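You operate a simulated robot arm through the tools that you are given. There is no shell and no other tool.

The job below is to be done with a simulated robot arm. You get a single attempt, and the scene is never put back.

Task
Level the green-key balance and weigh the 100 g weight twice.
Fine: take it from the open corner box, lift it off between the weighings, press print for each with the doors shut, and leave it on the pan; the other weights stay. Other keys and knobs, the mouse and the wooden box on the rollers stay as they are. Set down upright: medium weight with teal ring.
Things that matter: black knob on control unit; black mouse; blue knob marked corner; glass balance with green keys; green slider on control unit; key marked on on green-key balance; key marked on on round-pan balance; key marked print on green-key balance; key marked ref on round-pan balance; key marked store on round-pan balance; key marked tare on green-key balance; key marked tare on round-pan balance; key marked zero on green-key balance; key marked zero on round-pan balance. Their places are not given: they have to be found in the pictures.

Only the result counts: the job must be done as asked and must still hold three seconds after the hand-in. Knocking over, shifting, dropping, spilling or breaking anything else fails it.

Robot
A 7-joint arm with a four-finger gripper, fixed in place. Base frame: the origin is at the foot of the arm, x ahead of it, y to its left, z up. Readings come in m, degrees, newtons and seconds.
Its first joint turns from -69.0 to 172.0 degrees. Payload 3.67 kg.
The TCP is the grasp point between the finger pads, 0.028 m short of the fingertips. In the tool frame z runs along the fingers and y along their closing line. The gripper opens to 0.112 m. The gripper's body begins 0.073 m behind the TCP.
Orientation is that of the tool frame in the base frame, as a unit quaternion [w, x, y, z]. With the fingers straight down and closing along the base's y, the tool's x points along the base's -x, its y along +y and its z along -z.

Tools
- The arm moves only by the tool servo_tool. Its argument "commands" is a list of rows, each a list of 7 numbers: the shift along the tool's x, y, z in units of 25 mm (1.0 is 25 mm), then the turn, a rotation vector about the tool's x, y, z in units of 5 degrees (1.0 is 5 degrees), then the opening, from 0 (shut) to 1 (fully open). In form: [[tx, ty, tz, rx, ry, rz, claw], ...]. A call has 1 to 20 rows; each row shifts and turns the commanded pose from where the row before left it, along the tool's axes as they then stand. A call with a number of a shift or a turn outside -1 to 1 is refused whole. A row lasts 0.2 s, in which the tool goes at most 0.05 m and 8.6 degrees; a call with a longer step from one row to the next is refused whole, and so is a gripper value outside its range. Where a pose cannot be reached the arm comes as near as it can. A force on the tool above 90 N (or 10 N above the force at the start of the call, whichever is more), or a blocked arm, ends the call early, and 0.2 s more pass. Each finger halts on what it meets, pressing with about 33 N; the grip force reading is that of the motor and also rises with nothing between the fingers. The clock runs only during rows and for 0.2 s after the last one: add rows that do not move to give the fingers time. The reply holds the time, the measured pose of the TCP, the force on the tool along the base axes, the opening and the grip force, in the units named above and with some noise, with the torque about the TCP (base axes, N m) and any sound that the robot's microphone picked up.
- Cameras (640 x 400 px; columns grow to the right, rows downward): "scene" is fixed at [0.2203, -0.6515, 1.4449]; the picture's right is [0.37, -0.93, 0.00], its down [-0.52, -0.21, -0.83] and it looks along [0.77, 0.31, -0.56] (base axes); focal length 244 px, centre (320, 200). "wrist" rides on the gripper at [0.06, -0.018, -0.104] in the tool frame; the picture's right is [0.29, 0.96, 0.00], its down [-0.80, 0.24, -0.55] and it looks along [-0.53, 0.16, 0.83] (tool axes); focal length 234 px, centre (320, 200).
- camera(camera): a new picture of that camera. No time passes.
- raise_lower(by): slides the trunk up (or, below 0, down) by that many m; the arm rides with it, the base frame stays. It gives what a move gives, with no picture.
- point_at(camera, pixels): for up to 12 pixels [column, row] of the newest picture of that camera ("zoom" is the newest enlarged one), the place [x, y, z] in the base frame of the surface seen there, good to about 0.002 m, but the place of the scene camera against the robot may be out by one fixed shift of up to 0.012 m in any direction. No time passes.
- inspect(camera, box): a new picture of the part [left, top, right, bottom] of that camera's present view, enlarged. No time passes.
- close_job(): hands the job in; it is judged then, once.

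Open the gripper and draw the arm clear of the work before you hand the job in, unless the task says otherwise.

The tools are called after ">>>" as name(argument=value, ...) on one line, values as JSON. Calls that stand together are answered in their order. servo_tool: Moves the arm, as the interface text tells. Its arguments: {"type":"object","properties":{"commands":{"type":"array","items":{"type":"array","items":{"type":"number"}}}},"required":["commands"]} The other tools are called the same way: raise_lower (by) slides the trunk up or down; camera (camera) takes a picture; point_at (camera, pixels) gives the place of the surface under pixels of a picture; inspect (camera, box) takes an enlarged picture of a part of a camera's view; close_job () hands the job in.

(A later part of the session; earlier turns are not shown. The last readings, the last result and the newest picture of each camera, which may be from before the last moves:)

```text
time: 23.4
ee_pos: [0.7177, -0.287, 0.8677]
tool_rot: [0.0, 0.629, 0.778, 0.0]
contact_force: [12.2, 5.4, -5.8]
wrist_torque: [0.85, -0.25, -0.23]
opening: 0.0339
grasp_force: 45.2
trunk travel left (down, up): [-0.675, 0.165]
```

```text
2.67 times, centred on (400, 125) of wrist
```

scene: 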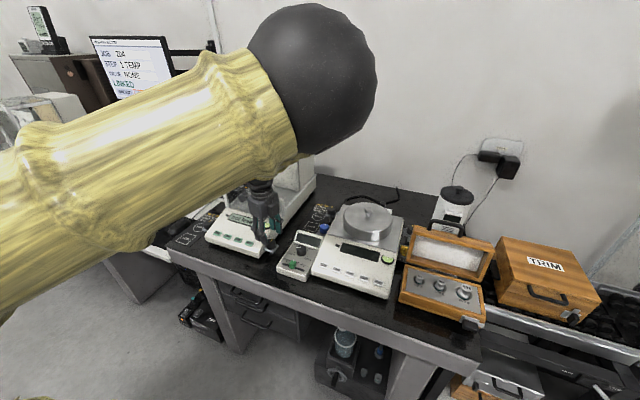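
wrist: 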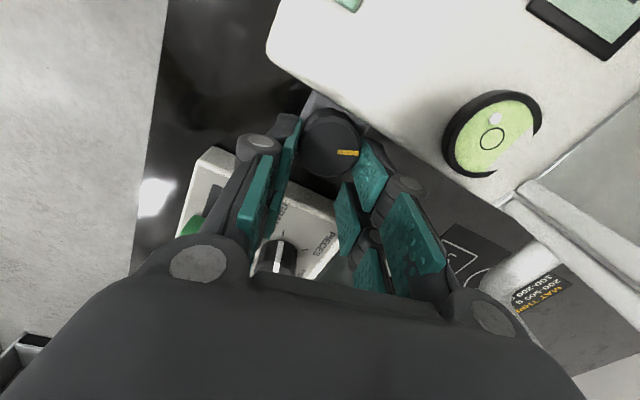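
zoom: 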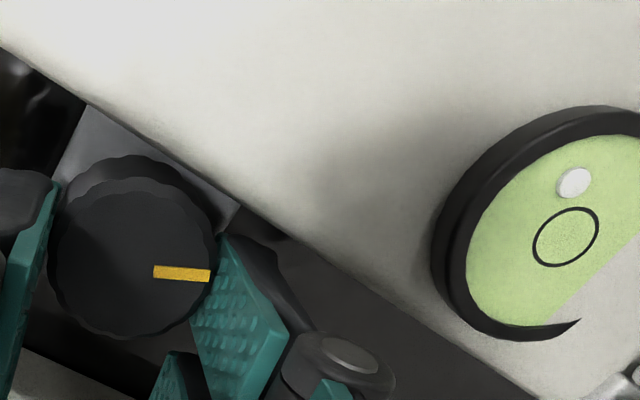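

The knob turned with the gripper. I measure the bubble and ring positions in base coordinates.

>>> point_at(camera="zoom", pixels=[[574, 183], [567, 237], [534, 248], [599, 226], [574, 207], [560, 267]])

>>> inspect(camera="wrist", box=[440, 85, 552, 180])

```text
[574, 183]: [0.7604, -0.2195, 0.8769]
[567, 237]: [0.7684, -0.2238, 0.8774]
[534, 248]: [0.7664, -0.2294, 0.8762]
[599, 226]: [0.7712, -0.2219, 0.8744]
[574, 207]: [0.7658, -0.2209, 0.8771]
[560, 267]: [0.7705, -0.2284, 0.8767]
```

```text
4.21 times, centred on (496, 132) of wrist
```

zoom: 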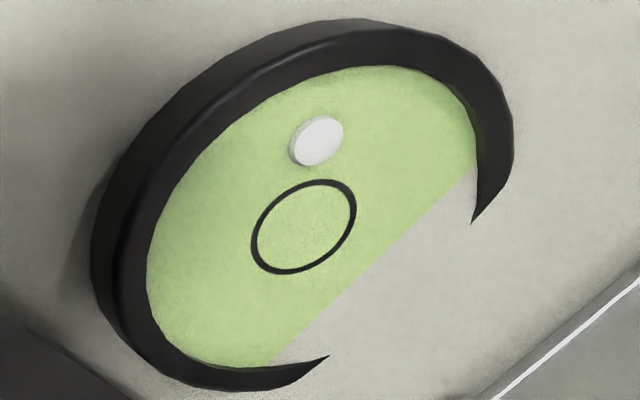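

Computed carefully, the bubble offset changed from about (−7.6, +4.8) mm to (−5.8, +6.3) mm, so counter-clockwise lowers the right foot; the left knob needs most of the turning. I release, rise, and check from the scene camera.

>>> servo_tool(commands=[[0, 0, 0, 0, 0, 0, 0.38], [0, 0, 0, 0, 0, 0, 0.38], [0, 0, -0.8, 0, 0, 0, 0.38], [0, 0, -0.8, 0, 0, 0, 0.38], [0, 0, -0.8, 0, 0, 0, 0.38], [0, 0, -0.8, 0, 0, 0, 0.38], [0, 0, -0.8, 0, 0, 0, 0.38], [0, 0, -0.8, 0, 0, 0, 0.38]])

>>> camera(camera="scene")

>>> camera(camera="wrist")

```text
time: 25.2
ee_pos: [0.7164, -0.2858, 0.9903]
tool_rot: [0.002, 0.63, 0.777, 0.002]
contact_force: [0.6, -0.4, 0.1]
wrist_torque: [0.0, -0.01, 0.01]
opening: 0.0424
grasp_force: 0.1
trunk travel left (down, up): [-0.675, 0.165]
```

```text
taken
```

scene: 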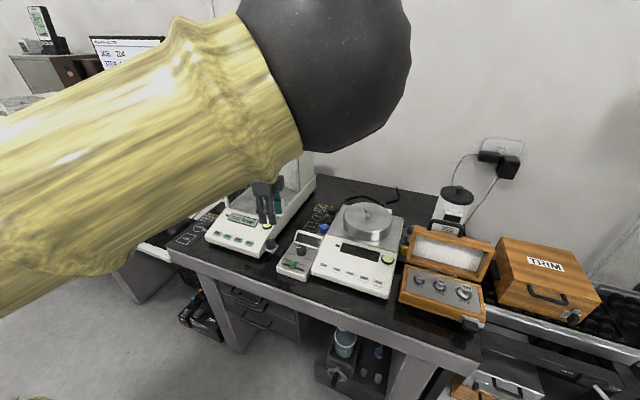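

```text
taken
```

wrist: 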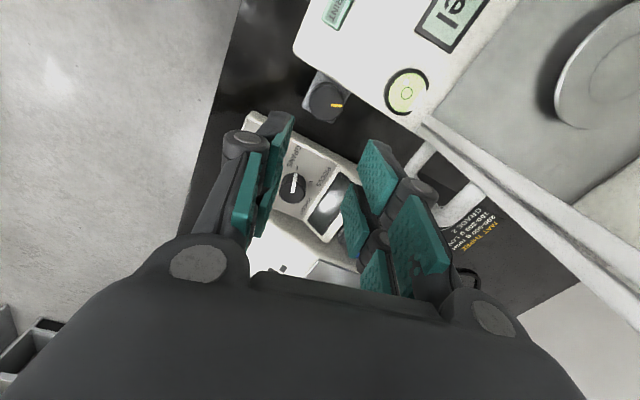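

The bubble and right knob look fine. Now I back off in x, travel in front of the shield to the left knob (about 0.714, −0.005) and turn the tool to about +108°.

>>> servo_tool(commands=[[0.984, 0.058, 0, 0, 0, 0, 0.38], [0.984, 0.058, 0, 0, 0, 0, 0.38], [0.984, 0.058, 0, 0, 0, 0, 0.38], [0.984, 0.058, 0, 0, 0, 0, 0.38], [0.984, 0.058, 0, 0, 0, 0, 0.38], [0.984, 0.058, 0, 0, 0, 0, 0.38], [0.984, 0.058, 0, 0, 0, 0, 0.38], [0.984, 0.058, 0, 0, 0, 0, 0.38], [0.984, 0.058, 0, 0, 0, 0, 0.38], [0.984, 0.058, 0, 0, 0, 0, 0.38], [0.984, 0.058, 0, 0, 0, 0, 0.38], [0.984, 0.058, 0, 0, 0, 0, 0.38], [0, 0, 0, 0, 0, 1, 0.38], [0, 0, 0, 0, 0, 1, 0.38], [0, 0, 0, 0, 0, 1, 0.38], [0, 0, 0, 0, 0, 1, 0.38], [0, 0, 0, 0, 0, 1, 0.38], [0, 0, 0, 0, 0, 1, 0.38]])

>>> camera(camera="wrist")

>>> camera(camera="scene")

```text
time: 29.0
ee_pos: [0.6735, 0.007, 0.9899]
tool_rot: [0.001, 0.809, 0.587, 0.0]
contact_force: [-0.1, 0.6, 0.1]
wrist_torque: [0.03, 0.0, 0.02]
opening: 0.0427
grasp_force: 0.0
trunk travel left (down, up): [-0.675, 0.165]
```

```text
taken
```

wrist: 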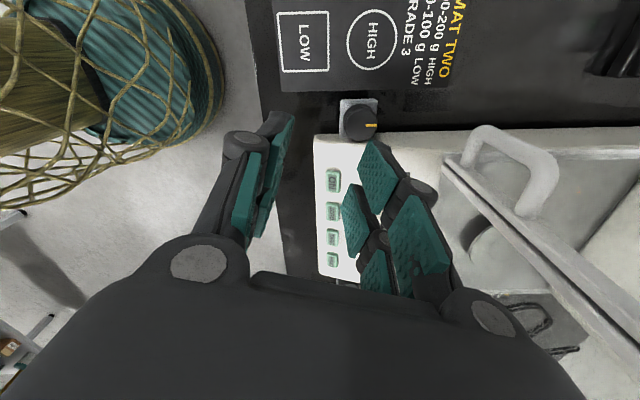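

```text
taken
```

scene: 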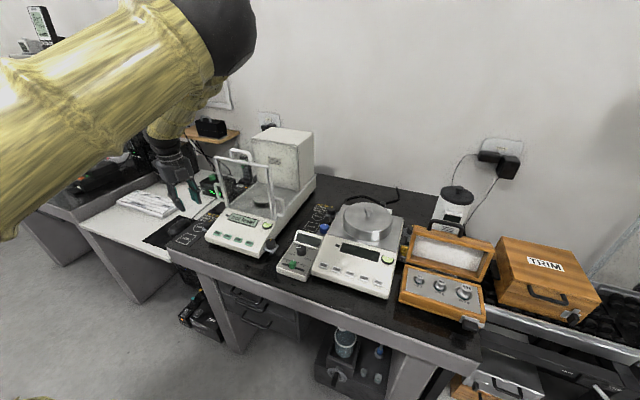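

The left knob is visible at wrist (361,123) and the scene view shows the bubble freely. I zoom in on both.

>>> inspect(camera="scene", box=[251, 214, 283, 234])

>>> inspect(camera="wrist", box=[320, 90, 400, 140])

>>> point_at(camera="zoom", pixels=[[205, 265], [455, 265], [320, 160], [320, 360], [330, 265], [430, 275], [300, 390], [500, 350], [500, 380], [200, 395], [560, 330], [180, 350]])

```text
16.00 times, centred on (267, 224) of scene
```

zoom: 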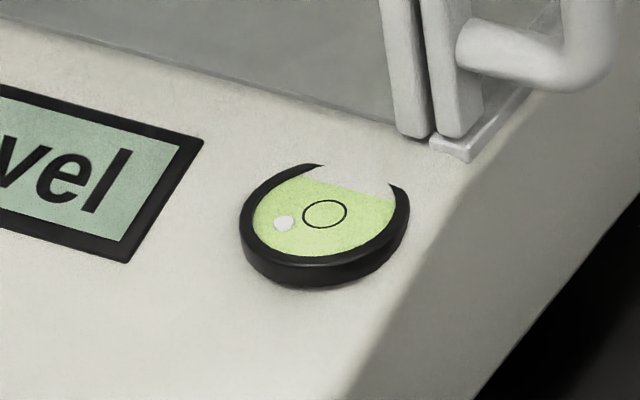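

```text
8.00 times, centred on (360, 115) of wrist
```

zoom: 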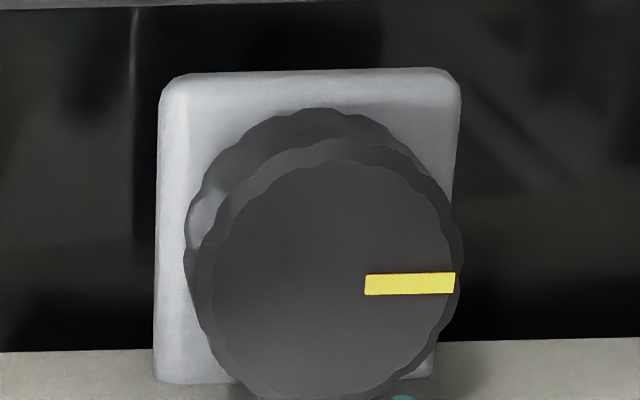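

```text
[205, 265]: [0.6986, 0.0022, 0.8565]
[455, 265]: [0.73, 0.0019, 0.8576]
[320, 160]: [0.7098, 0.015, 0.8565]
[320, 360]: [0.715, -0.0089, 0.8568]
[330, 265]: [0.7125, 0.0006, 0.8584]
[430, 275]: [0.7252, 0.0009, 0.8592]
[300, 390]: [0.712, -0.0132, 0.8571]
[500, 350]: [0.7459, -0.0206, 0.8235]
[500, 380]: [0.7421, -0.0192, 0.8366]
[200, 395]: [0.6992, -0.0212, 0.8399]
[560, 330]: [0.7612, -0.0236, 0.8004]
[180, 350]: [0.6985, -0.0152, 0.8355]
```

Scene zoom: bubble now at (284,223) vs ring (325,214). The left knob centre is (0.7145, 0.0003), its wall at y≈−0.0205. I'll use the −12 mm prong pair here; I move over it and down to z≈0.905 first.

>>> servo_tool(commands=[[0.372, 0.822, 0, 0, 0, 0, 0.38], [0.372, 0.822, 0, 0, 0, 0, 0.38], [0, 0, 0.85, 0, 0, 0, 0.38], [0, 0, 0.85, 0, 0, 0, 0.38], [0, 0, 0.85, 0, 0, 0, 0.38], [0, 0, 0.85, 0, 0, 0, 0.38], [0, 0, 0, 0, 0, 0, 0.38]])

>>> camera(camera="wrist")

>>> inspect(camera="wrist", box=[220, 100, 460, 250])

```text
time: 30.6
ee_pos: [0.7176, 0.0127, 0.9036]
tool_rot: [0.001, 0.809, 0.588, 0.001]
contact_force: [-0.6, 0.9, -0.9]
wrist_torque: [0.0, 0.02, 0.03]
opening: 0.0427
grasp_force: 0.0
trunk travel left (down, up): [-0.675, 0.165]
```

```text
taken
```

wrist: 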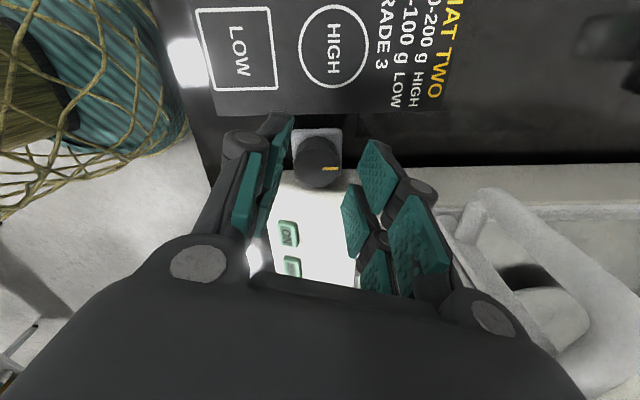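

```text
2.67 times, centred on (340, 175) of wrist
```

zoom: 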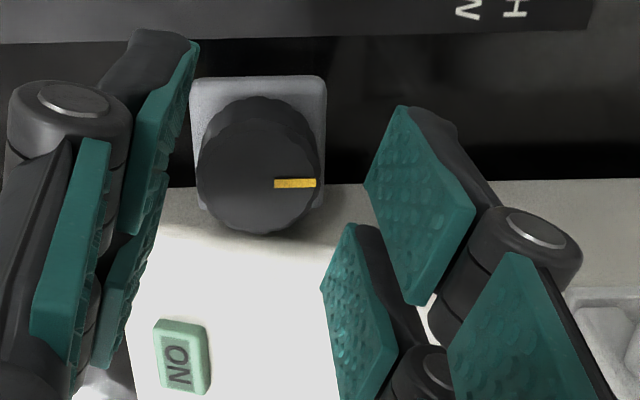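

The knob lines up for the lower prong pair. I lower to z≈0.868, then grip.

>>> servo_tool(commands=[[-0.02, 0.03, 0.5, 0, 0, 0, 0.38], [0, 0, 0.5, 0, 0, 0, 0.38], [0, 0, 0.42, 0, 0, 0, 0.38], [0, 0, 0, 0, 0, 0, 0.38]])

>>> inspect(camera="wrist", box=[220, 100, 460, 250])

```text
time: 31.6
ee_pos: [0.7153, 0.0109, 0.8661]
tool_rot: [0.001, 0.809, 0.588, 0.001]
contact_force: [-1.2, -2.8, 3.6]
wrist_torque: [-0.1, -0.05, -0.01]
opening: 0.0521
grasp_force: 1.2
trunk travel left (down, up): [-0.675, 0.165]
```

```text
2.67 times, centred on (340, 175) of wrist
```

zoom: 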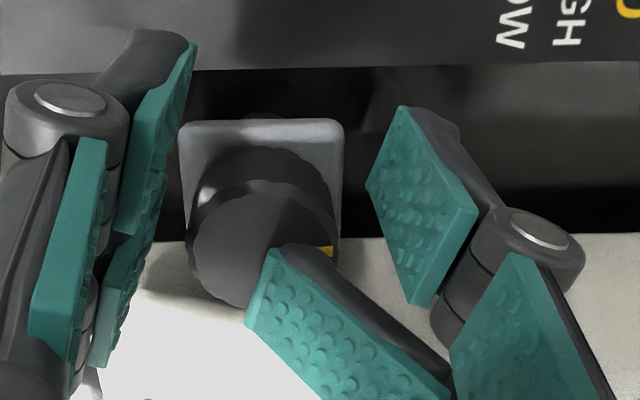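

The right lower prong got pushed inward (it touched the panel edge at this angle; forces are small). I raise back up and re-approach at a smaller angle.

>>> servo_tool(commands=[[0, 0, -0.5, 0, 0, 0, 0.38], [0, 0, -0.5, 0, 0, 0, 0.38], [0, 0, -0.5, 0, 0, 0, 0.38], [0, 0, 0, 0, 0, 0, 0.38]])

>>> inspect(camera="wrist", box=[220, 100, 460, 250])

>>> point_at(camera="zoom", pixels=[[325, 290], [352, 228], [395, 340], [370, 300], [400, 110], [440, 140], [165, 180], [200, 45], [160, 40], [440, 320], [395, 320], [420, 360]])

```text
time: 32.6
ee_pos: [0.7191, 0.0102, 0.9067]
tool_rot: [0.001, 0.809, 0.588, 0.001]
contact_force: [0.0, -0.3, 0.3]
wrist_torque: [-0.01, 0.01, 0.02]
opening: 0.0428
grasp_force: 0.1
trunk travel left (down, up): [-0.675, 0.165]
```

```text
2.67 times, centred on (340, 175) of wrist
```

zoom: 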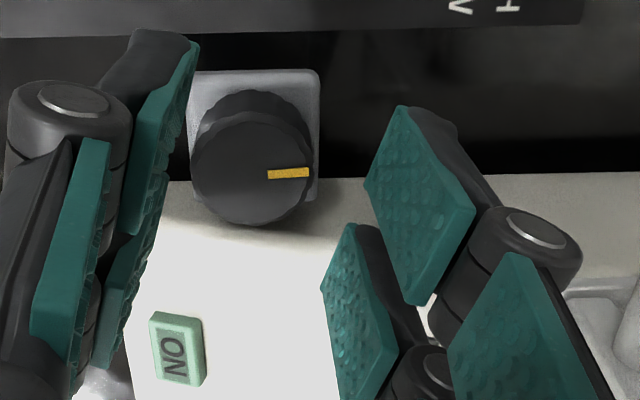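

```text
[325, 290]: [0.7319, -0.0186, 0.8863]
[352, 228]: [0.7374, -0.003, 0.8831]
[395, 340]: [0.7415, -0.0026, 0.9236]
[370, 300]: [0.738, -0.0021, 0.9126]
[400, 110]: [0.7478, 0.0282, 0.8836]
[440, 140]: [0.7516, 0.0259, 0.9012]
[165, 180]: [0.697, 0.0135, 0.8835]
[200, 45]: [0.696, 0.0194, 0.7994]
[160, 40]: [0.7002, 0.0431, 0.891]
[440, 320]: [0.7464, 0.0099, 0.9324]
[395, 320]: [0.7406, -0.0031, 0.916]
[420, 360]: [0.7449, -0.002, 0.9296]
```

The right lower prong's corner was at y≈−0.0186 plus its backing, over the panel edge. I turn to φ≈100°, where it has ~7 mm clearance, and lower again.

>>> servo_tool(commands=[[0.02, -0.04, 0, 0, 0, -0.81, 0.37], [0.02, -0.04, 0, 0, 0, -0.81, 0.37], [0, 0, 0.5, 0, 0, 0, 0.37], [0, 0, 0.5, 0, 0, 0, 0.37], [0, 0, 0.5, 0, 0, 0, 0.37], [0, 0, 0, 0, 0, 0, 0.37]])

>>> inspect(camera="wrist", box=[220, 100, 460, 250])

```text
time: 34.0
ee_pos: [0.7171, 0.0118, 0.8687]
tool_rot: [0.001, 0.765, 0.644, 0.001]
contact_force: [0.1, 0.2, 0.6]
wrist_torque: [-0.02, -0.02, 0.01]
opening: 0.0414
grasp_force: 0.0
trunk travel left (down, up): [-0.675, 0.165]
```

```text
2.67 times, centred on (340, 175) of wrist
```

zoom: 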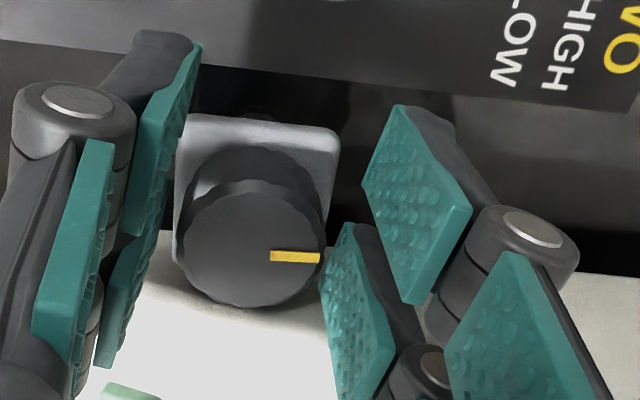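

No contact this time and the knob sits between the lower prongs. I grip and turn it 26° counter-clockwise about its centre.

>>> servo_tool(commands=[[0, 0, 0, 0, 0, 0, 0.3], [0, 0, 0, 0, 0, 0, 0.26], [0, 0, 0, 0, 0, 0, 0.26], [0, -0.037, 0, 0, 0, -0.867, 0.26], [0, -0.037, 0, 0, 0, -0.867, 0.26], [0, -0.037, 0, 0, 0, -0.867, 0.26], [0, -0.037, 0, 0, 0, -0.867, 0.26], [0, -0.037, 0, 0, 0, -0.867, 0.26], [0, -0.037, 0, 0, 0, -0.867, 0.26], [0, 0, 0, 0, 0, 0, 0.26]])

>>> camera(camera="wrist")

>>> inspect(camera="scene", box=[251, 214, 283, 234])

```text
time: 36.2
ee_pos: [0.7115, 0.0117, 0.8701]
tool_rot: [0.001, 0.6, 0.8, 0.0]
contact_force: [-1.6, 2.2, -1.9]
wrist_torque: [-0.02, 0.19, -0.77]
opening: 0.0334
grasp_force: 44.7
trunk travel left (down, up): [-0.675, 0.165]
```

```text
taken
```

wrist: 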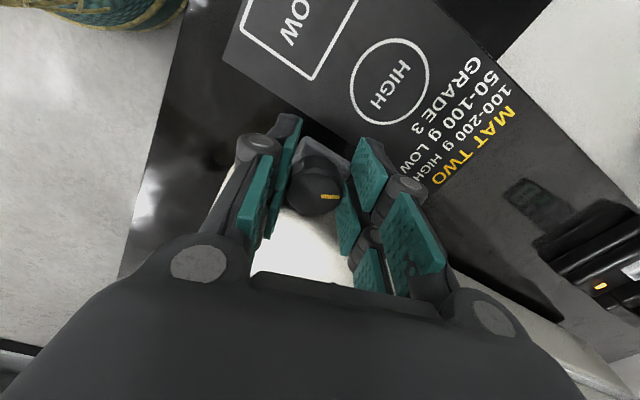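

```text
16.00 times, centred on (267, 224) of scene
```

zoom: 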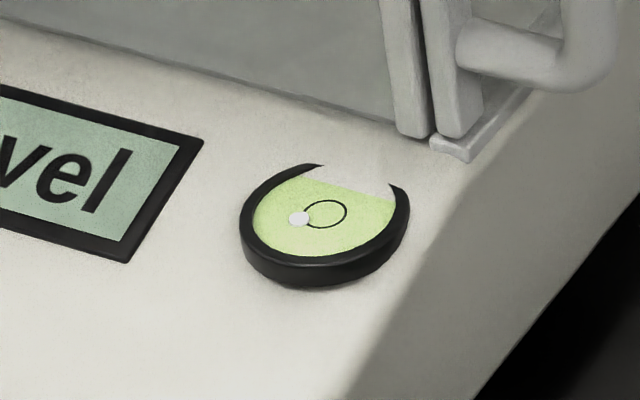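

The left knob moved the bubble by (+15,−5) zoom px to (299,218); it needs about 44° more on the left and about 18° back (clockwise) on the right. I regrip the left knob in place and turn it another 26°.

>>> servo_tool(commands=[[0, 0, 0, 0, 0, 0, 0.37], [0, 0, 0, 0, 0, 0, 0.37], [0, 0.037, 0, 0, 0, 0.867, 0.37], [0, 0.037, 0, 0, 0, 0.867, 0.37], [0, 0.037, 0, 0, 0, 0.867, 0.37], [0, 0.037, 0, 0, 0, 0.867, 0.37], [0, 0.037, 0, 0, 0, 0.867, 0.37], [0, 0.037, 0, 0, 0, 0.867, 0.37], [0, 0, 0, 0, 0, 0, 0.37]])

>>> servo_tool(commands=[[0, 0, 0, 0, 0, 0, 0.3], [0, 0, 0, 0, 0, 0, 0.26], [0, 0, 0, 0, 0, 0, 0.26], [0, -0.037, 0, 0, 0, -0.867, 0.26], [0, -0.037, 0, 0, 0, -0.867, 0.26], [0, -0.037, 0, 0, 0, -0.867, 0.26], [0, -0.037, 0, 0, 0, -0.867, 0.26], [0, -0.037, 0, 0, 0, -0.867, 0.26], [0, -0.037, 0, 0, 0, -0.867, 0.26], [0, 0, 0, 0, 0, 0, 0.26]])

>>> inspect(camera="scene", box=[251, 214, 283, 234])

>>> camera(camera="wrist")

```text
time: 38.2
ee_pos: [0.718, 0.0131, 0.8698]
tool_rot: [0.001, 0.766, 0.642, 0.0]
contact_force: [-0.5, -0.9, -0.4]
wrist_torque: [0.03, 0.01, -0.03]
opening: 0.0416
grasp_force: 0.1
trunk travel left (down, up): [-0.675, 0.165]
```

```text
time: 40.4
ee_pos: [0.7127, 0.0125, 0.8696]
tool_rot: [0.002, 0.601, 0.799, 0.0]
contact_force: [-7.4, 2.4, -6.3]
wrist_torque: [0.96, 0.41, -0.07]
opening: 0.0335
grasp_force: 45.0
trunk travel left (down, up): [-0.675, 0.165]
```

```text
16.00 times, centred on (267, 224) of scene
```

zoom: 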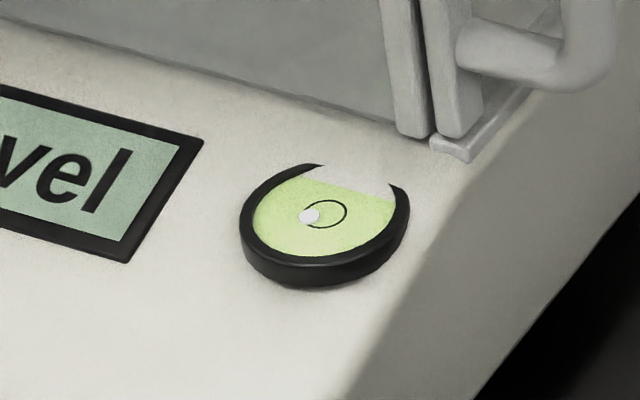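

```text
taken
```

wrist: 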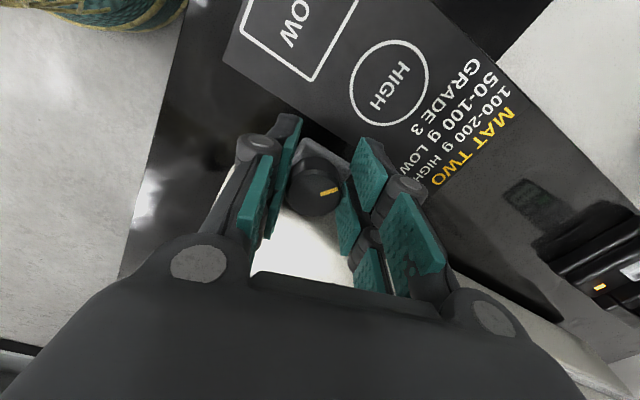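

Bubble now at (310,215) vs ring (325,214). I give the left knob one more 26° turn.

>>> servo_tool(commands=[[0, 0, 0, 0, 0, 0, 0.37], [0, 0, 0, 0, 0, 0, 0.37], [0, 0.037, 0, 0, 0, 0.867, 0.37], [0, 0.037, 0, 0, 0, 0.867, 0.37], [0, 0.037, 0, 0, 0, 0.867, 0.37], [0, 0.037, 0, 0, 0, 0.867, 0.37], [0, 0.037, 0, 0, 0, 0.867, 0.37], [0, 0.037, 0, 0, 0, 0.867, 0.37], [0, 0, 0, 0, 0, 0, 0.37]])

>>> servo_tool(commands=[[0, 0, 0, 0, 0, 0, 0.3], [0, 0, 0, 0, 0, 0, 0.26], [0, 0, 0, 0, 0, 0, 0.26], [0, -0.037, 0, 0, 0, -0.867, 0.26], [0, -0.037, 0, 0, 0, -0.867, 0.26], [0, -0.037, 0, 0, 0, -0.867, 0.26], [0, -0.037, 0, 0, 0, -0.867, 0.26], [0, -0.037, 0, 0, 0, -0.867, 0.26], [0, -0.037, 0, 0, 0, -0.867, 0.26], [0, 0, 0, 0, 0, 0, 0.26]])

>>> inspect(camera="scene", box=[251, 214, 283, 234])

>>> inspect(camera="scene", box=[210, 190, 290, 240])

```text
time: 42.4
ee_pos: [0.7166, 0.0121, 0.8691]
tool_rot: [0.002, 0.766, 0.643, 0.001]
contact_force: [-0.1, 0.4, 0.0]
wrist_torque: [-0.01, -0.01, -0.01]
opening: 0.0415
grasp_force: 0.0
trunk travel left (down, up): [-0.675, 0.165]
```

```text
time: 44.6
ee_pos: [0.7114, 0.0131, 0.8687]
tool_rot: [0.002, 0.601, 0.799, 0.001]
contact_force: [-0.4, -2.1, 6.0]
wrist_torque: [0.71, 0.29, 0.0]
opening: 0.0336
grasp_force: 45.1
trunk travel left (down, up): [-0.675, 0.165]
```

```text
16.00 times, centred on (267, 224) of scene
```

zoom: 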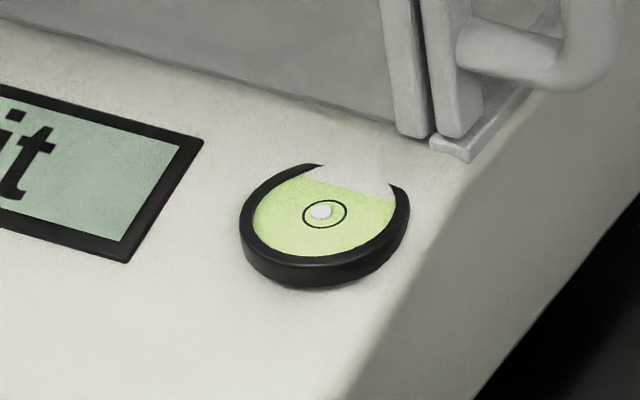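

```text
8.00 times, centred on (250, 215) of scene
```

zoom: 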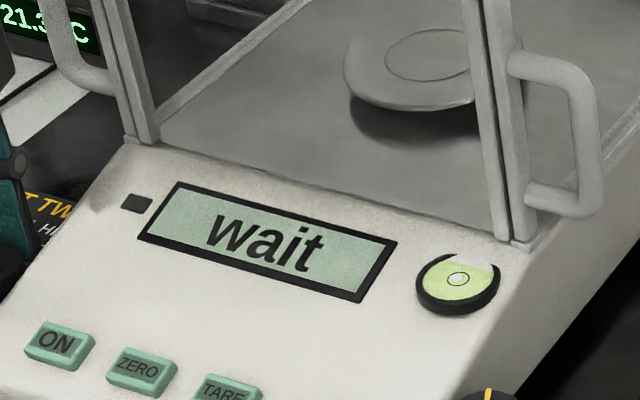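

The bubble is now inside the ring (321,212 vs 325,214) and the display reads "wait". I release the knob, rise straight up and look at the display again.

>>> servo_tool(commands=[[0, 0, 0, 0, 0, 0, 0.36], [0, 0, 0, 0, 0, 0, 0.36], [0, 0, -0.5, 0, 0, 0, 0.36], [0, 0, -1, 0, 0, 0, 0.36], [0, 0, -1, 0, 0, 0, 0.36], [0, 0, -1, 0, 0, 0, 0.36], [0, 0, -1, 0, 0, 0, 0.36], [0, 0, -1, 0, 0, 0, 0.36]])

>>> inspect(camera="scene", box=[210, 190, 290, 240])

>>> inspect(camera="scene", box=[251, 214, 283, 234])

>>> camera(camera="scene")

```text
time: 46.4
ee_pos: [0.7116, 0.0131, 1.007]
tool_rot: [0.001, 0.601, 0.799, 0.0]
contact_force: [0.3, 0.4, 0.7]
wrist_torque: [-0.01, 0.02, -0.02]
opening: 0.0405
grasp_force: 0.0
trunk travel left (down, up): [-0.675, 0.165]
```

```text
8.00 times, centred on (250, 215) of scene
```

zoom: 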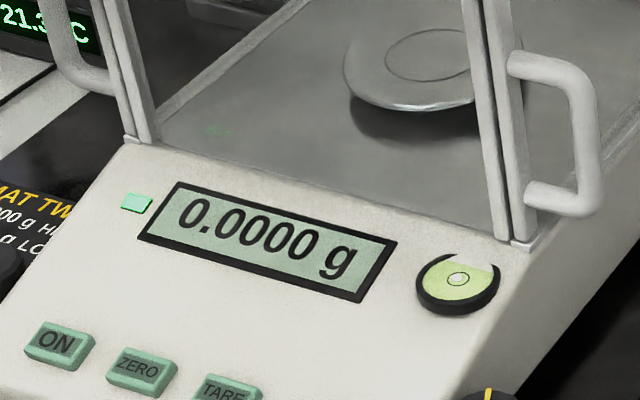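

```text
16.00 times, centred on (267, 224) of scene
```

zoom: 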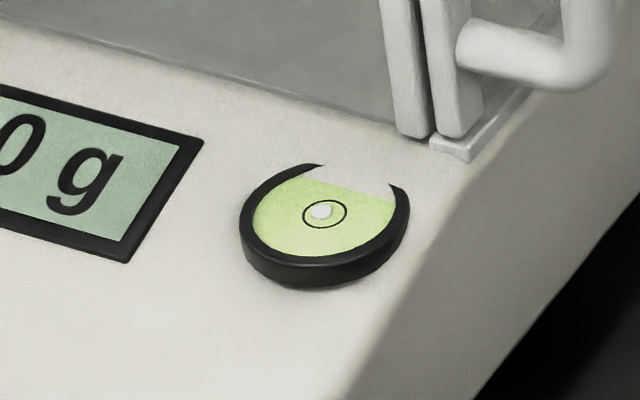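

```text
taken
```

scene: 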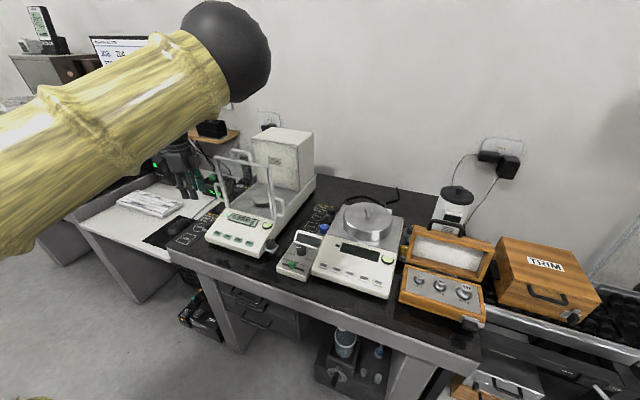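

Display now shows 0.0000 g with the stability lamp lit: the balance is level. Next I study the doors: I query points of the top handle, rear housing, rails and right door.

>>> inspect(camera="scene", box=[205, 120, 333, 200])

>>> point_at(camera="zoom", pixels=[[320, 60], [440, 90], [545, 60], [250, 90], [170, 130], [205, 140], [265, 165], [60, 160], [320, 205], [340, 290], [545, 290], [440, 280]])

>>> inspect(camera="scene", box=[255, 155, 335, 205])

>>> point_at(camera="zoom", pixels=[[110, 90], [150, 90], [215, 330], [480, 120], [320, 250], [400, 180], [200, 200], [140, 200], [560, 60], [130, 60], [240, 385], [270, 340]])

```text
5.00 times, centred on (269, 160) of scene
```

zoom: 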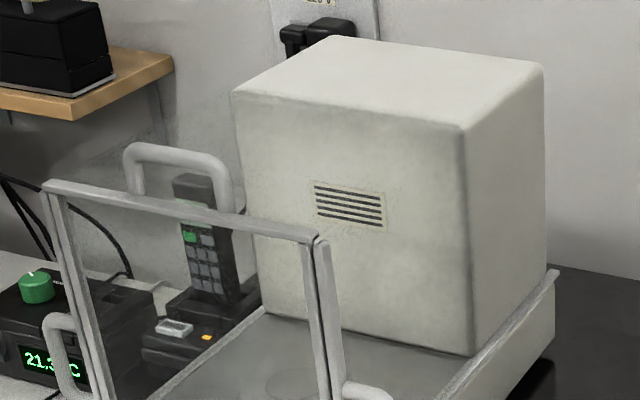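

```text
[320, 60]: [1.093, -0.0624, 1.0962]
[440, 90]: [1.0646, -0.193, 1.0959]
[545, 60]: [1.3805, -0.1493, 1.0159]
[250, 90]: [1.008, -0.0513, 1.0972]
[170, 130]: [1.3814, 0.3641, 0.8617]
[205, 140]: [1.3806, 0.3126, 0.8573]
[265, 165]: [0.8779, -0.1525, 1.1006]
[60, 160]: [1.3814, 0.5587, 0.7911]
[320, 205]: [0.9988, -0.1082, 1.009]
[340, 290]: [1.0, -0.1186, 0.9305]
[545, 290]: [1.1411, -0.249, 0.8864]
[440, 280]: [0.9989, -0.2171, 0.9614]
```

```text
8.00 times, centred on (295, 180) of scene
```

zoom: 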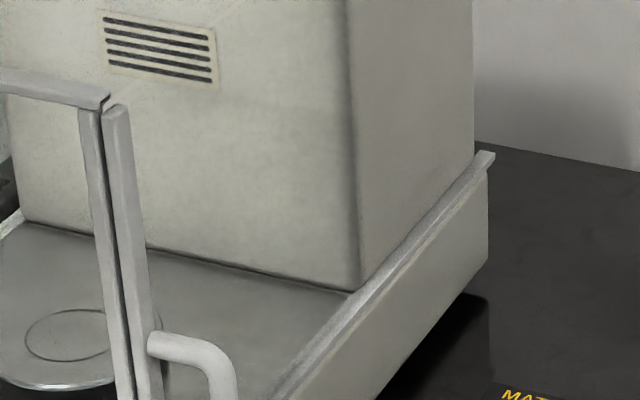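

```text
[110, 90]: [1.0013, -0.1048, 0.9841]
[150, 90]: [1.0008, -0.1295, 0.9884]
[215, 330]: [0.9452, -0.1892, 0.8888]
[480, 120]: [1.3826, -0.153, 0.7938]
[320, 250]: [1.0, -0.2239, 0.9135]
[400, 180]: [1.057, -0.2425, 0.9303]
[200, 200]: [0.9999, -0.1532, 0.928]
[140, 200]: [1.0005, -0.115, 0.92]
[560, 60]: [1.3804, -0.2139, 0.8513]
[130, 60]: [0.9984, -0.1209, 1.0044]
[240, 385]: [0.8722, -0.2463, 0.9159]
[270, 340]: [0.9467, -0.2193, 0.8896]
```

The top glass is at z≈1.10 over a 0.2×0.2 m chamber and the rear housing top is 1.097, so doors slide back (+x). Before deciding the door, I test reach toward the weight box: rise to z≈1.2 and move back and toward −y, watching for reach limits.

>>> servo_tool(commands=[[0, 0, -1, 0, 0, -0.65, 0.4], [0, 0, -1, 0, 0, -0.65, 0.4], [0, 0, -1, 0, 0, -0.65, 0.4], [0, 0, -1, 0, 0, -0.65, 0.4], [0, 0, -1, 0, 0, -0.65, 0.4], [0, 0, -1, 0, 0, -0.65, 0.4], [0, 0, -1, 0, 0, -0.65, 0.4], [0, 0, -1, 0, 0, -0.65, 0.4]])

>>> servo_tool(commands=[[-0.669, -0.9385, 0, 0, 0, 0, 0.4], [-0.669, -0.9385, 0, 0, 0, 0, 0.4], [-0.669, -0.9385, 0, 0, 0, 0, 0.4], [-0.669, -0.9385, 0, 0, 0, 0, 0.4], [-0.669, -0.9385, 0, 0, 0, 0, 0.4], [-0.669, -0.9385, 0, 0, 0, 0, 0.4], [-0.669, -0.9385, 0, 0, 0, 0, 0.4], [-0.669, -0.9385, 0, 0, 0, 0, 0.4], [-0.669, -0.9385, 0, 0, 0, 0, 0.4], [-0.669, -0.9385, 0, 0, 0, 0, 0.4], [-0.669, -0.9385, 0, 0, 0, 0, 0.4], [-0.669, -0.9385, 0, 0, 0, 0, 0.4], [-0.669, -0.9385, 0, 0, 0, 0, 0.4], [-0.669, -0.9385, 0, 0, 0, 0, 0.4], [-0.669, -0.9385, 0, 0, 0, 0, 0.4], [-0.669, -0.9385, 0, 0, 0, 0, 0.4]])

>>> camera(camera="wrist")

>>> camera(camera="scene")

```text
time: 48.2
ee_pos: [0.7098, 0.0121, 1.2066]
tool_rot: [0.002, 0.406, 0.914, 0.0]
contact_force: [0.2, 0.2, -0.4]
wrist_torque: [-0.02, -0.03, -0.01]
opening: 0.0446
grasp_force: 0.1
trunk travel left (down, up): [-0.675, 0.165]
```

```text
time: 51.6
ee_pos: [0.6099, -0.44, 1.2054]
tool_rot: [0.002, 0.406, 0.914, 0.001]
contact_force: [0.0, -1.6, 0.2]
wrist_torque: [0.06, -0.03, 0.0]
opening: 0.0448
grasp_force: 0.0
trunk travel left (down, up): [-0.675, 0.165]
```

```text
taken
```

wrist: 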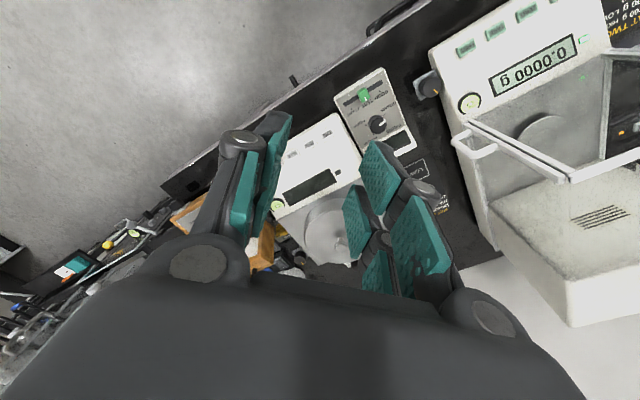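

```text
taken
```

scene: 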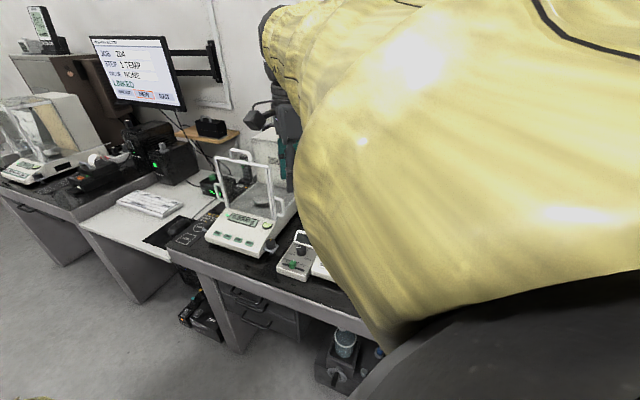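

No reach problem so far at (0.61, −0.44). I continue at this height toward a spot above the weight box (0.70, −0.74).

>>> servo_tool(commands=[[-0.943, -0.446, 0, 0, 0, 0, 0.4], [-0.943, -0.446, 0, 0, 0, 0, 0.4], [-0.943, -0.446, 0, 0, 0, 0, 0.4], [-0.943, -0.446, 0, 0, 0, 0, 0.4], [-0.943, -0.446, 0, 0, 0, 0, 0.4], [-0.943, -0.446, 0, 0, 0, 0, 0.4], [-0.943, -0.446, 0, 0, 0, 0, 0.4], [-0.943, -0.446, 0, 0, 0, 0, 0.4], [-0.943, -0.446, 0, 0, 0, 0, 0.4], [-0.943, -0.446, 0, 0, 0, 0, 0.4], [-0.943, -0.446, 0, 0, 0, 0, 0.4]])

>>> camera(camera="wrist")

```text
time: 54.0
ee_pos: [0.692, -0.7164, 1.2068]
tool_rot: [0.001, 0.405, 0.914, 0.002]
contact_force: [0.0, 0.2, -1.0]
wrist_torque: [-0.02, -0.02, -0.01]
opening: 0.0448
grasp_force: 0.0
trunk travel left (down, up): [-0.675, 0.165]
```

```text
taken
```

wrist: 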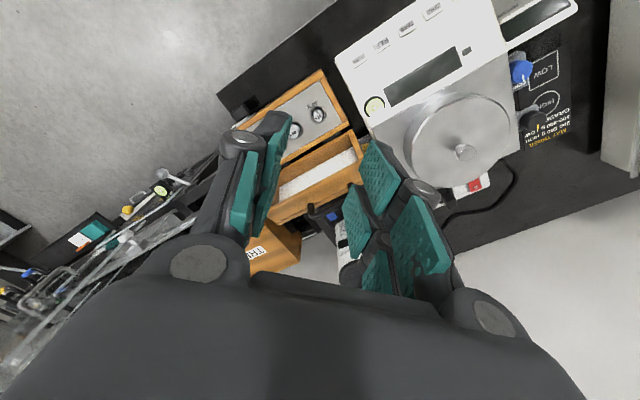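

Still within reach at 0.996 m. The box shows 50 g at (318,115) and 100 g near (297,130). I zoom and measure.

>>> inspect(camera="wrist", box=[250, 80, 362, 150])

>>> point_at(camera="zoom", pixels=[[393, 200], [268, 285], [255, 320], [360, 260], [300, 300], [400, 150], [450, 190], [340, 200], [440, 40], [600, 250], [290, 270], [240, 290]])

```text
5.71 times, centred on (306, 115) of wrist
```

zoom: 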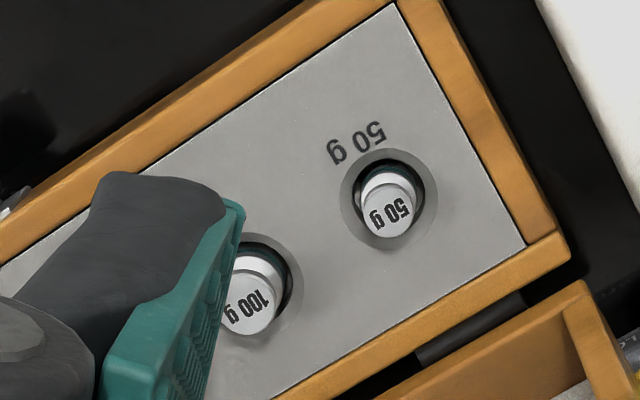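

```text
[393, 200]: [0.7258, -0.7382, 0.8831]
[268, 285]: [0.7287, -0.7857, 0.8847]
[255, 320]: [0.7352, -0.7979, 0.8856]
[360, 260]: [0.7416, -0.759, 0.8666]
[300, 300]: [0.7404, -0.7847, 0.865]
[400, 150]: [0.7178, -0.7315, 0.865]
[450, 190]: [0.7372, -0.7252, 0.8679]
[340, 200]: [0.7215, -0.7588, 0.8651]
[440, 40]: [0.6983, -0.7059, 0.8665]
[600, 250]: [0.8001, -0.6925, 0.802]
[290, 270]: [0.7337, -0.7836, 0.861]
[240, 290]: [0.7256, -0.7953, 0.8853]
```

The box plate is at z≈0.866 and the 100 g weight's top is about (0.732, −0.7975, 0.8855). I test reach straight down above it: move to it at z≈1.0 in two stages.

>>> servo_tool(commands=[[-0.863, -0.267, 0, 0, 0, 0, 0.4], [-0.863, -0.267, 0, 0, 0, 0, 0.4], [-0.863, -0.267, 0, 0, 0, 0, 0.4], [-0.863, -0.267, 0, 0, 0, 0, 0.4], [0, 0, 0.8, 0, 0, 0, 0.4], [0, 0, 0.8, 0, 0, 0, 0.4], [0, 0, 0.8, 0, 0, 0, 0.4], [0, 0, 0.8, 0, 0, 0, 0.4]])

>>> camera(camera="wrist")

```text
time: 55.8
ee_pos: [0.7308, -0.7981, 1.127]
tool_rot: [0.001, 0.406, 0.914, 0.001]
contact_force: [0.2, 0.4, 0.4]
wrist_torque: [-0.07, 0.01, -0.01]
opening: 0.0449
grasp_force: 0.1
trunk travel left (down, up): [-0.675, 0.165]
```

```text
taken
```

wrist: 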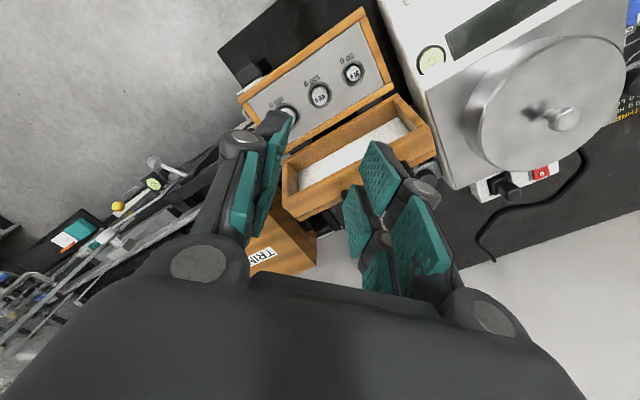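

Reach is fine here at 1.082 m. Weights show at (352,72), (318,95), (285,118). I lower to z≈1.0 and turn toward φ≈75° to keep the prongs away from the neighbouring weights.

>>> servo_tool(commands=[[0, 0, 0.7, 0, 0, 0.9, 0.4], [0, 0, 0.7, 0, 0, 0.9, 0.4], [0, 0, 0.7, 0, 0, 0.9, 0.4], [0, 0, 0.7, 0, 0, 0.9, 0.4], [0, 0, 0.7, 0, 0, 0.9, 0.4], [0, 0, 0.7, 0, 0, 0.9, 0.4], [0, 0, 0.7, 0, 0, 0, 0.4]])

>>> camera(camera="wrist")

```text
time: 57.4
ee_pos: [0.7327, -0.7966, 1.0049]
tool_rot: [0.001, 0.609, 0.793, 0.0]
contact_force: [-0.4, 0.0, 1.1]
wrist_torque: [0.0, 0.0, -0.01]
opening: 0.0446
grasp_force: 0.0
trunk travel left (down, up): [-0.675, 0.165]
```

```text
taken
```

wrist: 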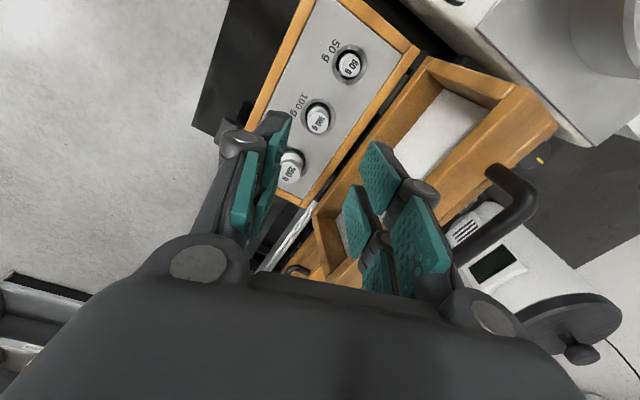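

Good, no reach limits. I measure the 100 g weight precisely, and the lid's nearest edges for clearance.

>>> inspect(camera="wrist", box=[264, 80, 376, 150])

>>> point_at(camera="zoom", pixels=[[310, 235], [260, 235], [362, 240], [312, 185], [312, 285], [245, 200], [365, 195], [310, 160], [490, 30], [160, 320], [300, 390], [420, 280]])

>>> point_at(camera="wrist", pixels=[[430, 62], [420, 100], [400, 120], [380, 160], [345, 200], [320, 215], [500, 90], [550, 125], [480, 130], [495, 175], [400, 45], [316, 240]])

```text
5.71 times, centred on (320, 115) of wrist
```

zoom: 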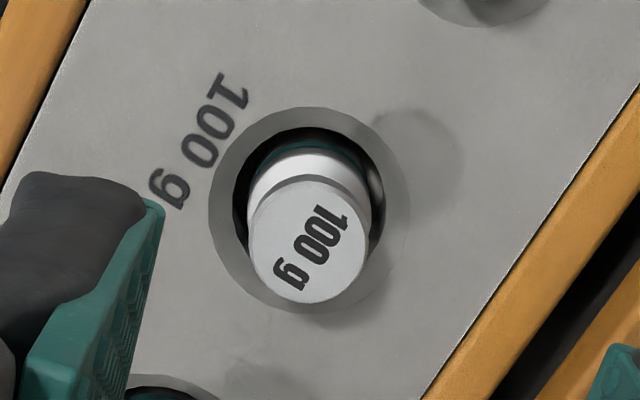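

```text
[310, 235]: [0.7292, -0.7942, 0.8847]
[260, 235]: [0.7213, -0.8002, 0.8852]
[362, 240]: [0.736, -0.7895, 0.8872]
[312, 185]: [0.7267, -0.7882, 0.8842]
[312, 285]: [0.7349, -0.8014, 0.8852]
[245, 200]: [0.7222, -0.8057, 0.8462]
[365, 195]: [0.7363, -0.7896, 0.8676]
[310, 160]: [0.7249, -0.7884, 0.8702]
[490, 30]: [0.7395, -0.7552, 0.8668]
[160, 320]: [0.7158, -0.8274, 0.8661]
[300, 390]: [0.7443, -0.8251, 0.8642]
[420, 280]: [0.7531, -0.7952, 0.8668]
```

```text
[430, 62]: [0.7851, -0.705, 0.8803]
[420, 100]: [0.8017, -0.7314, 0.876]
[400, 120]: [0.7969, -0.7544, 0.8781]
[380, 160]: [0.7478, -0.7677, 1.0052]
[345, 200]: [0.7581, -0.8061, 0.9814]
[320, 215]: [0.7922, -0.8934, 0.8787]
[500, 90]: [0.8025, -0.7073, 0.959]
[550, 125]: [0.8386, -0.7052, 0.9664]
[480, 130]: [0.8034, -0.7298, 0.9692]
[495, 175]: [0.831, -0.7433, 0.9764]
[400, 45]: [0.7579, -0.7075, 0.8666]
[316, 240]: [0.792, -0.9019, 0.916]
```

Weight centre ≈ (0.7297, −0.795), top z 0.885, and a vertical pick is reachable. But a door must be open first, so I leave the box and go back to view the top handle: rise to 1.2 and travel to about (0.60, −0.2).

>>> servo_tool(commands=[[0, 0, -1, 0, 0, 0, 0.4], [0, 0, -1, 0, 0, 0, 0.4], [0, 0, -1, 0, 0, 0, 0.4], [0, 0, -1, 0, 0, 0, 0.4], [0, 0, -1, 0, 0, 0, 0.4], [0, 0, -1, 0, 0, 0, 0.4], [0, 0, -1, 0, 0, 0, 0.4], [0, 0, -1, 0, 0, 0, 0.4], [0.98, 0.048, 0, 0, 0, 0, 0.2], [0.98, 0.048, 0, 0, 0, 0, 0.2], [0.98, 0.048, 0, 0, 0, 0, 0], [0.98, 0.048, 0, 0, 0, 0, 0], [0.98, 0.048, 0, 0, 0, 0, 0], [0.98, 0.048, 0, 0, 0, 0, 0], [0.98, 0.048, 0, 0, 0, 0, 0], [0.98, 0.048, 0, 0, 0, 0, 0], [0.98, 0.048, 0, 0, 0, 0, 0], [0.98, 0.048, 0, 0, 0, 0, 0], [0.98, 0.048, 0, 0, 0, 0, 0], [0.98, 0.048, 0, 0, 0, 0, 0]])

>>> servo_tool(commands=[[0.98, 0.048, 0, 0, 0, 0, 0], [0.98, 0.048, 0, 0, 0, 0, 0], [0.98, 0.048, 0, 0, 0, 0, 0], [0.98, 0.048, 0, 0, 0, 0, 0], [0.98, 0.048, 0, 0, 0, 0, 0], [0.98, 0.048, 0, 0, 0, 0, 0], [0.98, 0.048, 0, 0, 0, 0, 0], [0.98, 0.048, 0, 0, 0, 0, 0], [0.98, 0.048, 0, 0, 0, 0, 0], [0.98, 0.048, 0, 0, 0, 0, 0], [0.98, 0.048, 0, 0, 0, 0, 0], [0.98, 0.048, 0, 0, 0, 0, 0], [0.98, 0.048, 0, 0, 0, 0, 0]])

>>> camera(camera="wrist")

```text
time: 61.6
ee_pos: [0.6691, -0.5043, 1.2072]
tool_rot: [0.002, 0.609, 0.793, 0.001]
contact_force: [-0.5, -0.3, 0.5]
wrist_torque: [-0.04, -0.05, 0.0]
opening: 0.0
grasp_force: 33.3
trunk travel left (down, up): [-0.675, 0.165]
```

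```text
time: 64.4
ee_pos: [0.5995, -0.1954, 1.2037]
tool_rot: [0.002, 0.609, 0.793, 0.001]
contact_force: [0.3, 0.7, 1.0]
wrist_torque: [-0.02, 0.01, -0.01]
opening: 0.0
grasp_force: 32.6
trunk travel left (down, up): [-0.675, 0.165]
```

```text
taken
```

wrist: 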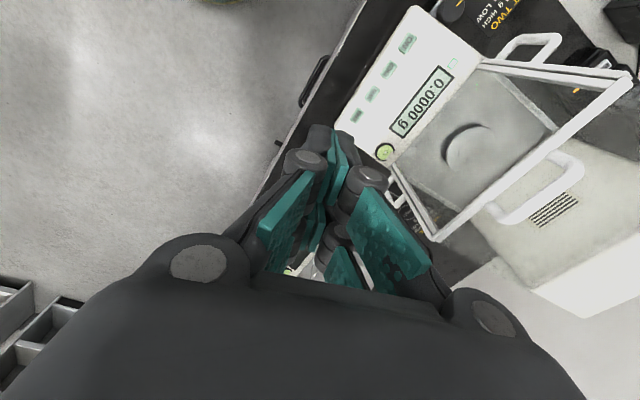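

The top handle is seen at wrist (495–580, 160–220). I zoom in on it and measure its bar, legs and the frame's top.

>>> inspect(camera="wrist", box=[400, 40, 640, 250])

>>> point_at(camera="wrist", pixels=[[575, 172], [540, 197], [500, 213], [487, 208], [555, 158], [567, 160], [520, 206], [620, 80], [440, 235], [540, 150], [500, 180], [480, 70]])

```text
1.90 times, centred on (520, 145) of wrist
```

zoom: 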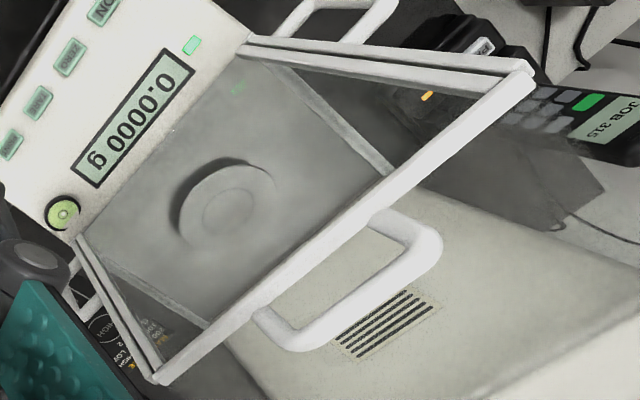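

```text
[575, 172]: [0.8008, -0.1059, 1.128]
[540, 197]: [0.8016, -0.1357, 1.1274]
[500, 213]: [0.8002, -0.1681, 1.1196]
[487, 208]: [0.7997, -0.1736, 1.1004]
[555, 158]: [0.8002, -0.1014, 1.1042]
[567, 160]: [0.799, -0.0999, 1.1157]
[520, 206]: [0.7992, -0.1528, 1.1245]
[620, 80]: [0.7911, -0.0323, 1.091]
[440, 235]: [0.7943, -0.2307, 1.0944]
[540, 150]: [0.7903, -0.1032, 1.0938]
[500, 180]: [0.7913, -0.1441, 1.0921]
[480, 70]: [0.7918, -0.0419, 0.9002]
```

The top handle's bar is at x≈0.800, y −0.0995 to −0.1735, z≈1.115–1.128. I turn to φ=90° so the prongs straddle the bar front/back, and move above it at z≈1.2.

>>> servo_tool(commands=[[0, 0, 0, 0, 0, 1, 0.2], [0, 0, 0, 0, 0, 1, 0.3], [0, 0, 0, 0, 0, 1, 0.3], [0.248, 0.891, 0, 0, 0, 0, 0.3], [0.248, 0.891, 0, 0, 0, 0, 0.3], [0.248, 0.891, 0, 0, 0, 0, 0.3], [0.248, 0.891, 0, 0, 0, 0, 0.3], [0.248, 0.891, 0, 0, 0, 0, 0.3], [0.248, 0.891, 0, 0, 0, 0, 0.3], [0.248, 0.891, 0, 0, 0, 0, 0.3], [0.248, 0.891, 0, 0, 0, 0, 0.3], [0.248, 0.891, 0, 0, 0, 0, 0.3], [0, 0, 0, 0, 0, 0, 0.3]])

>>> camera(camera="wrist")

>>> camera(camera="scene")

```text
time: 67.2
ee_pos: [0.8022, -0.1405, 1.2063]
tool_rot: [0.001, 0.707, 0.708, 0.001]
contact_force: [0.0, -0.2, -0.4]
wrist_torque: [-0.01, -0.01, 0.0]
opening: 0.0338
grasp_force: 0.1
trunk travel left (down, up): [-0.675, 0.165]
```

```text
taken
```

wrist: 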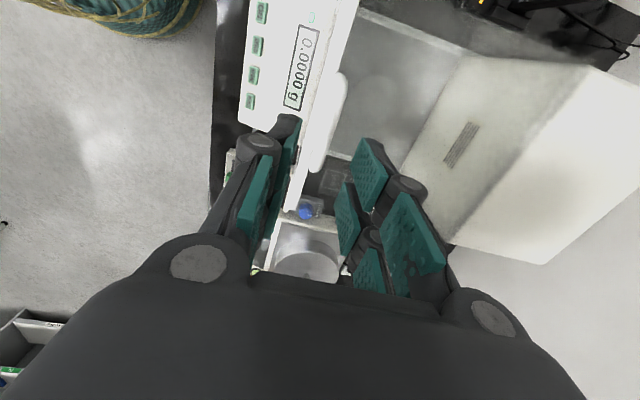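

```text
taken
```

scene: 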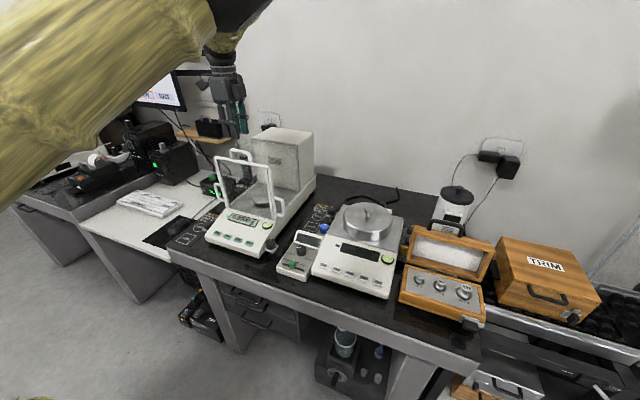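

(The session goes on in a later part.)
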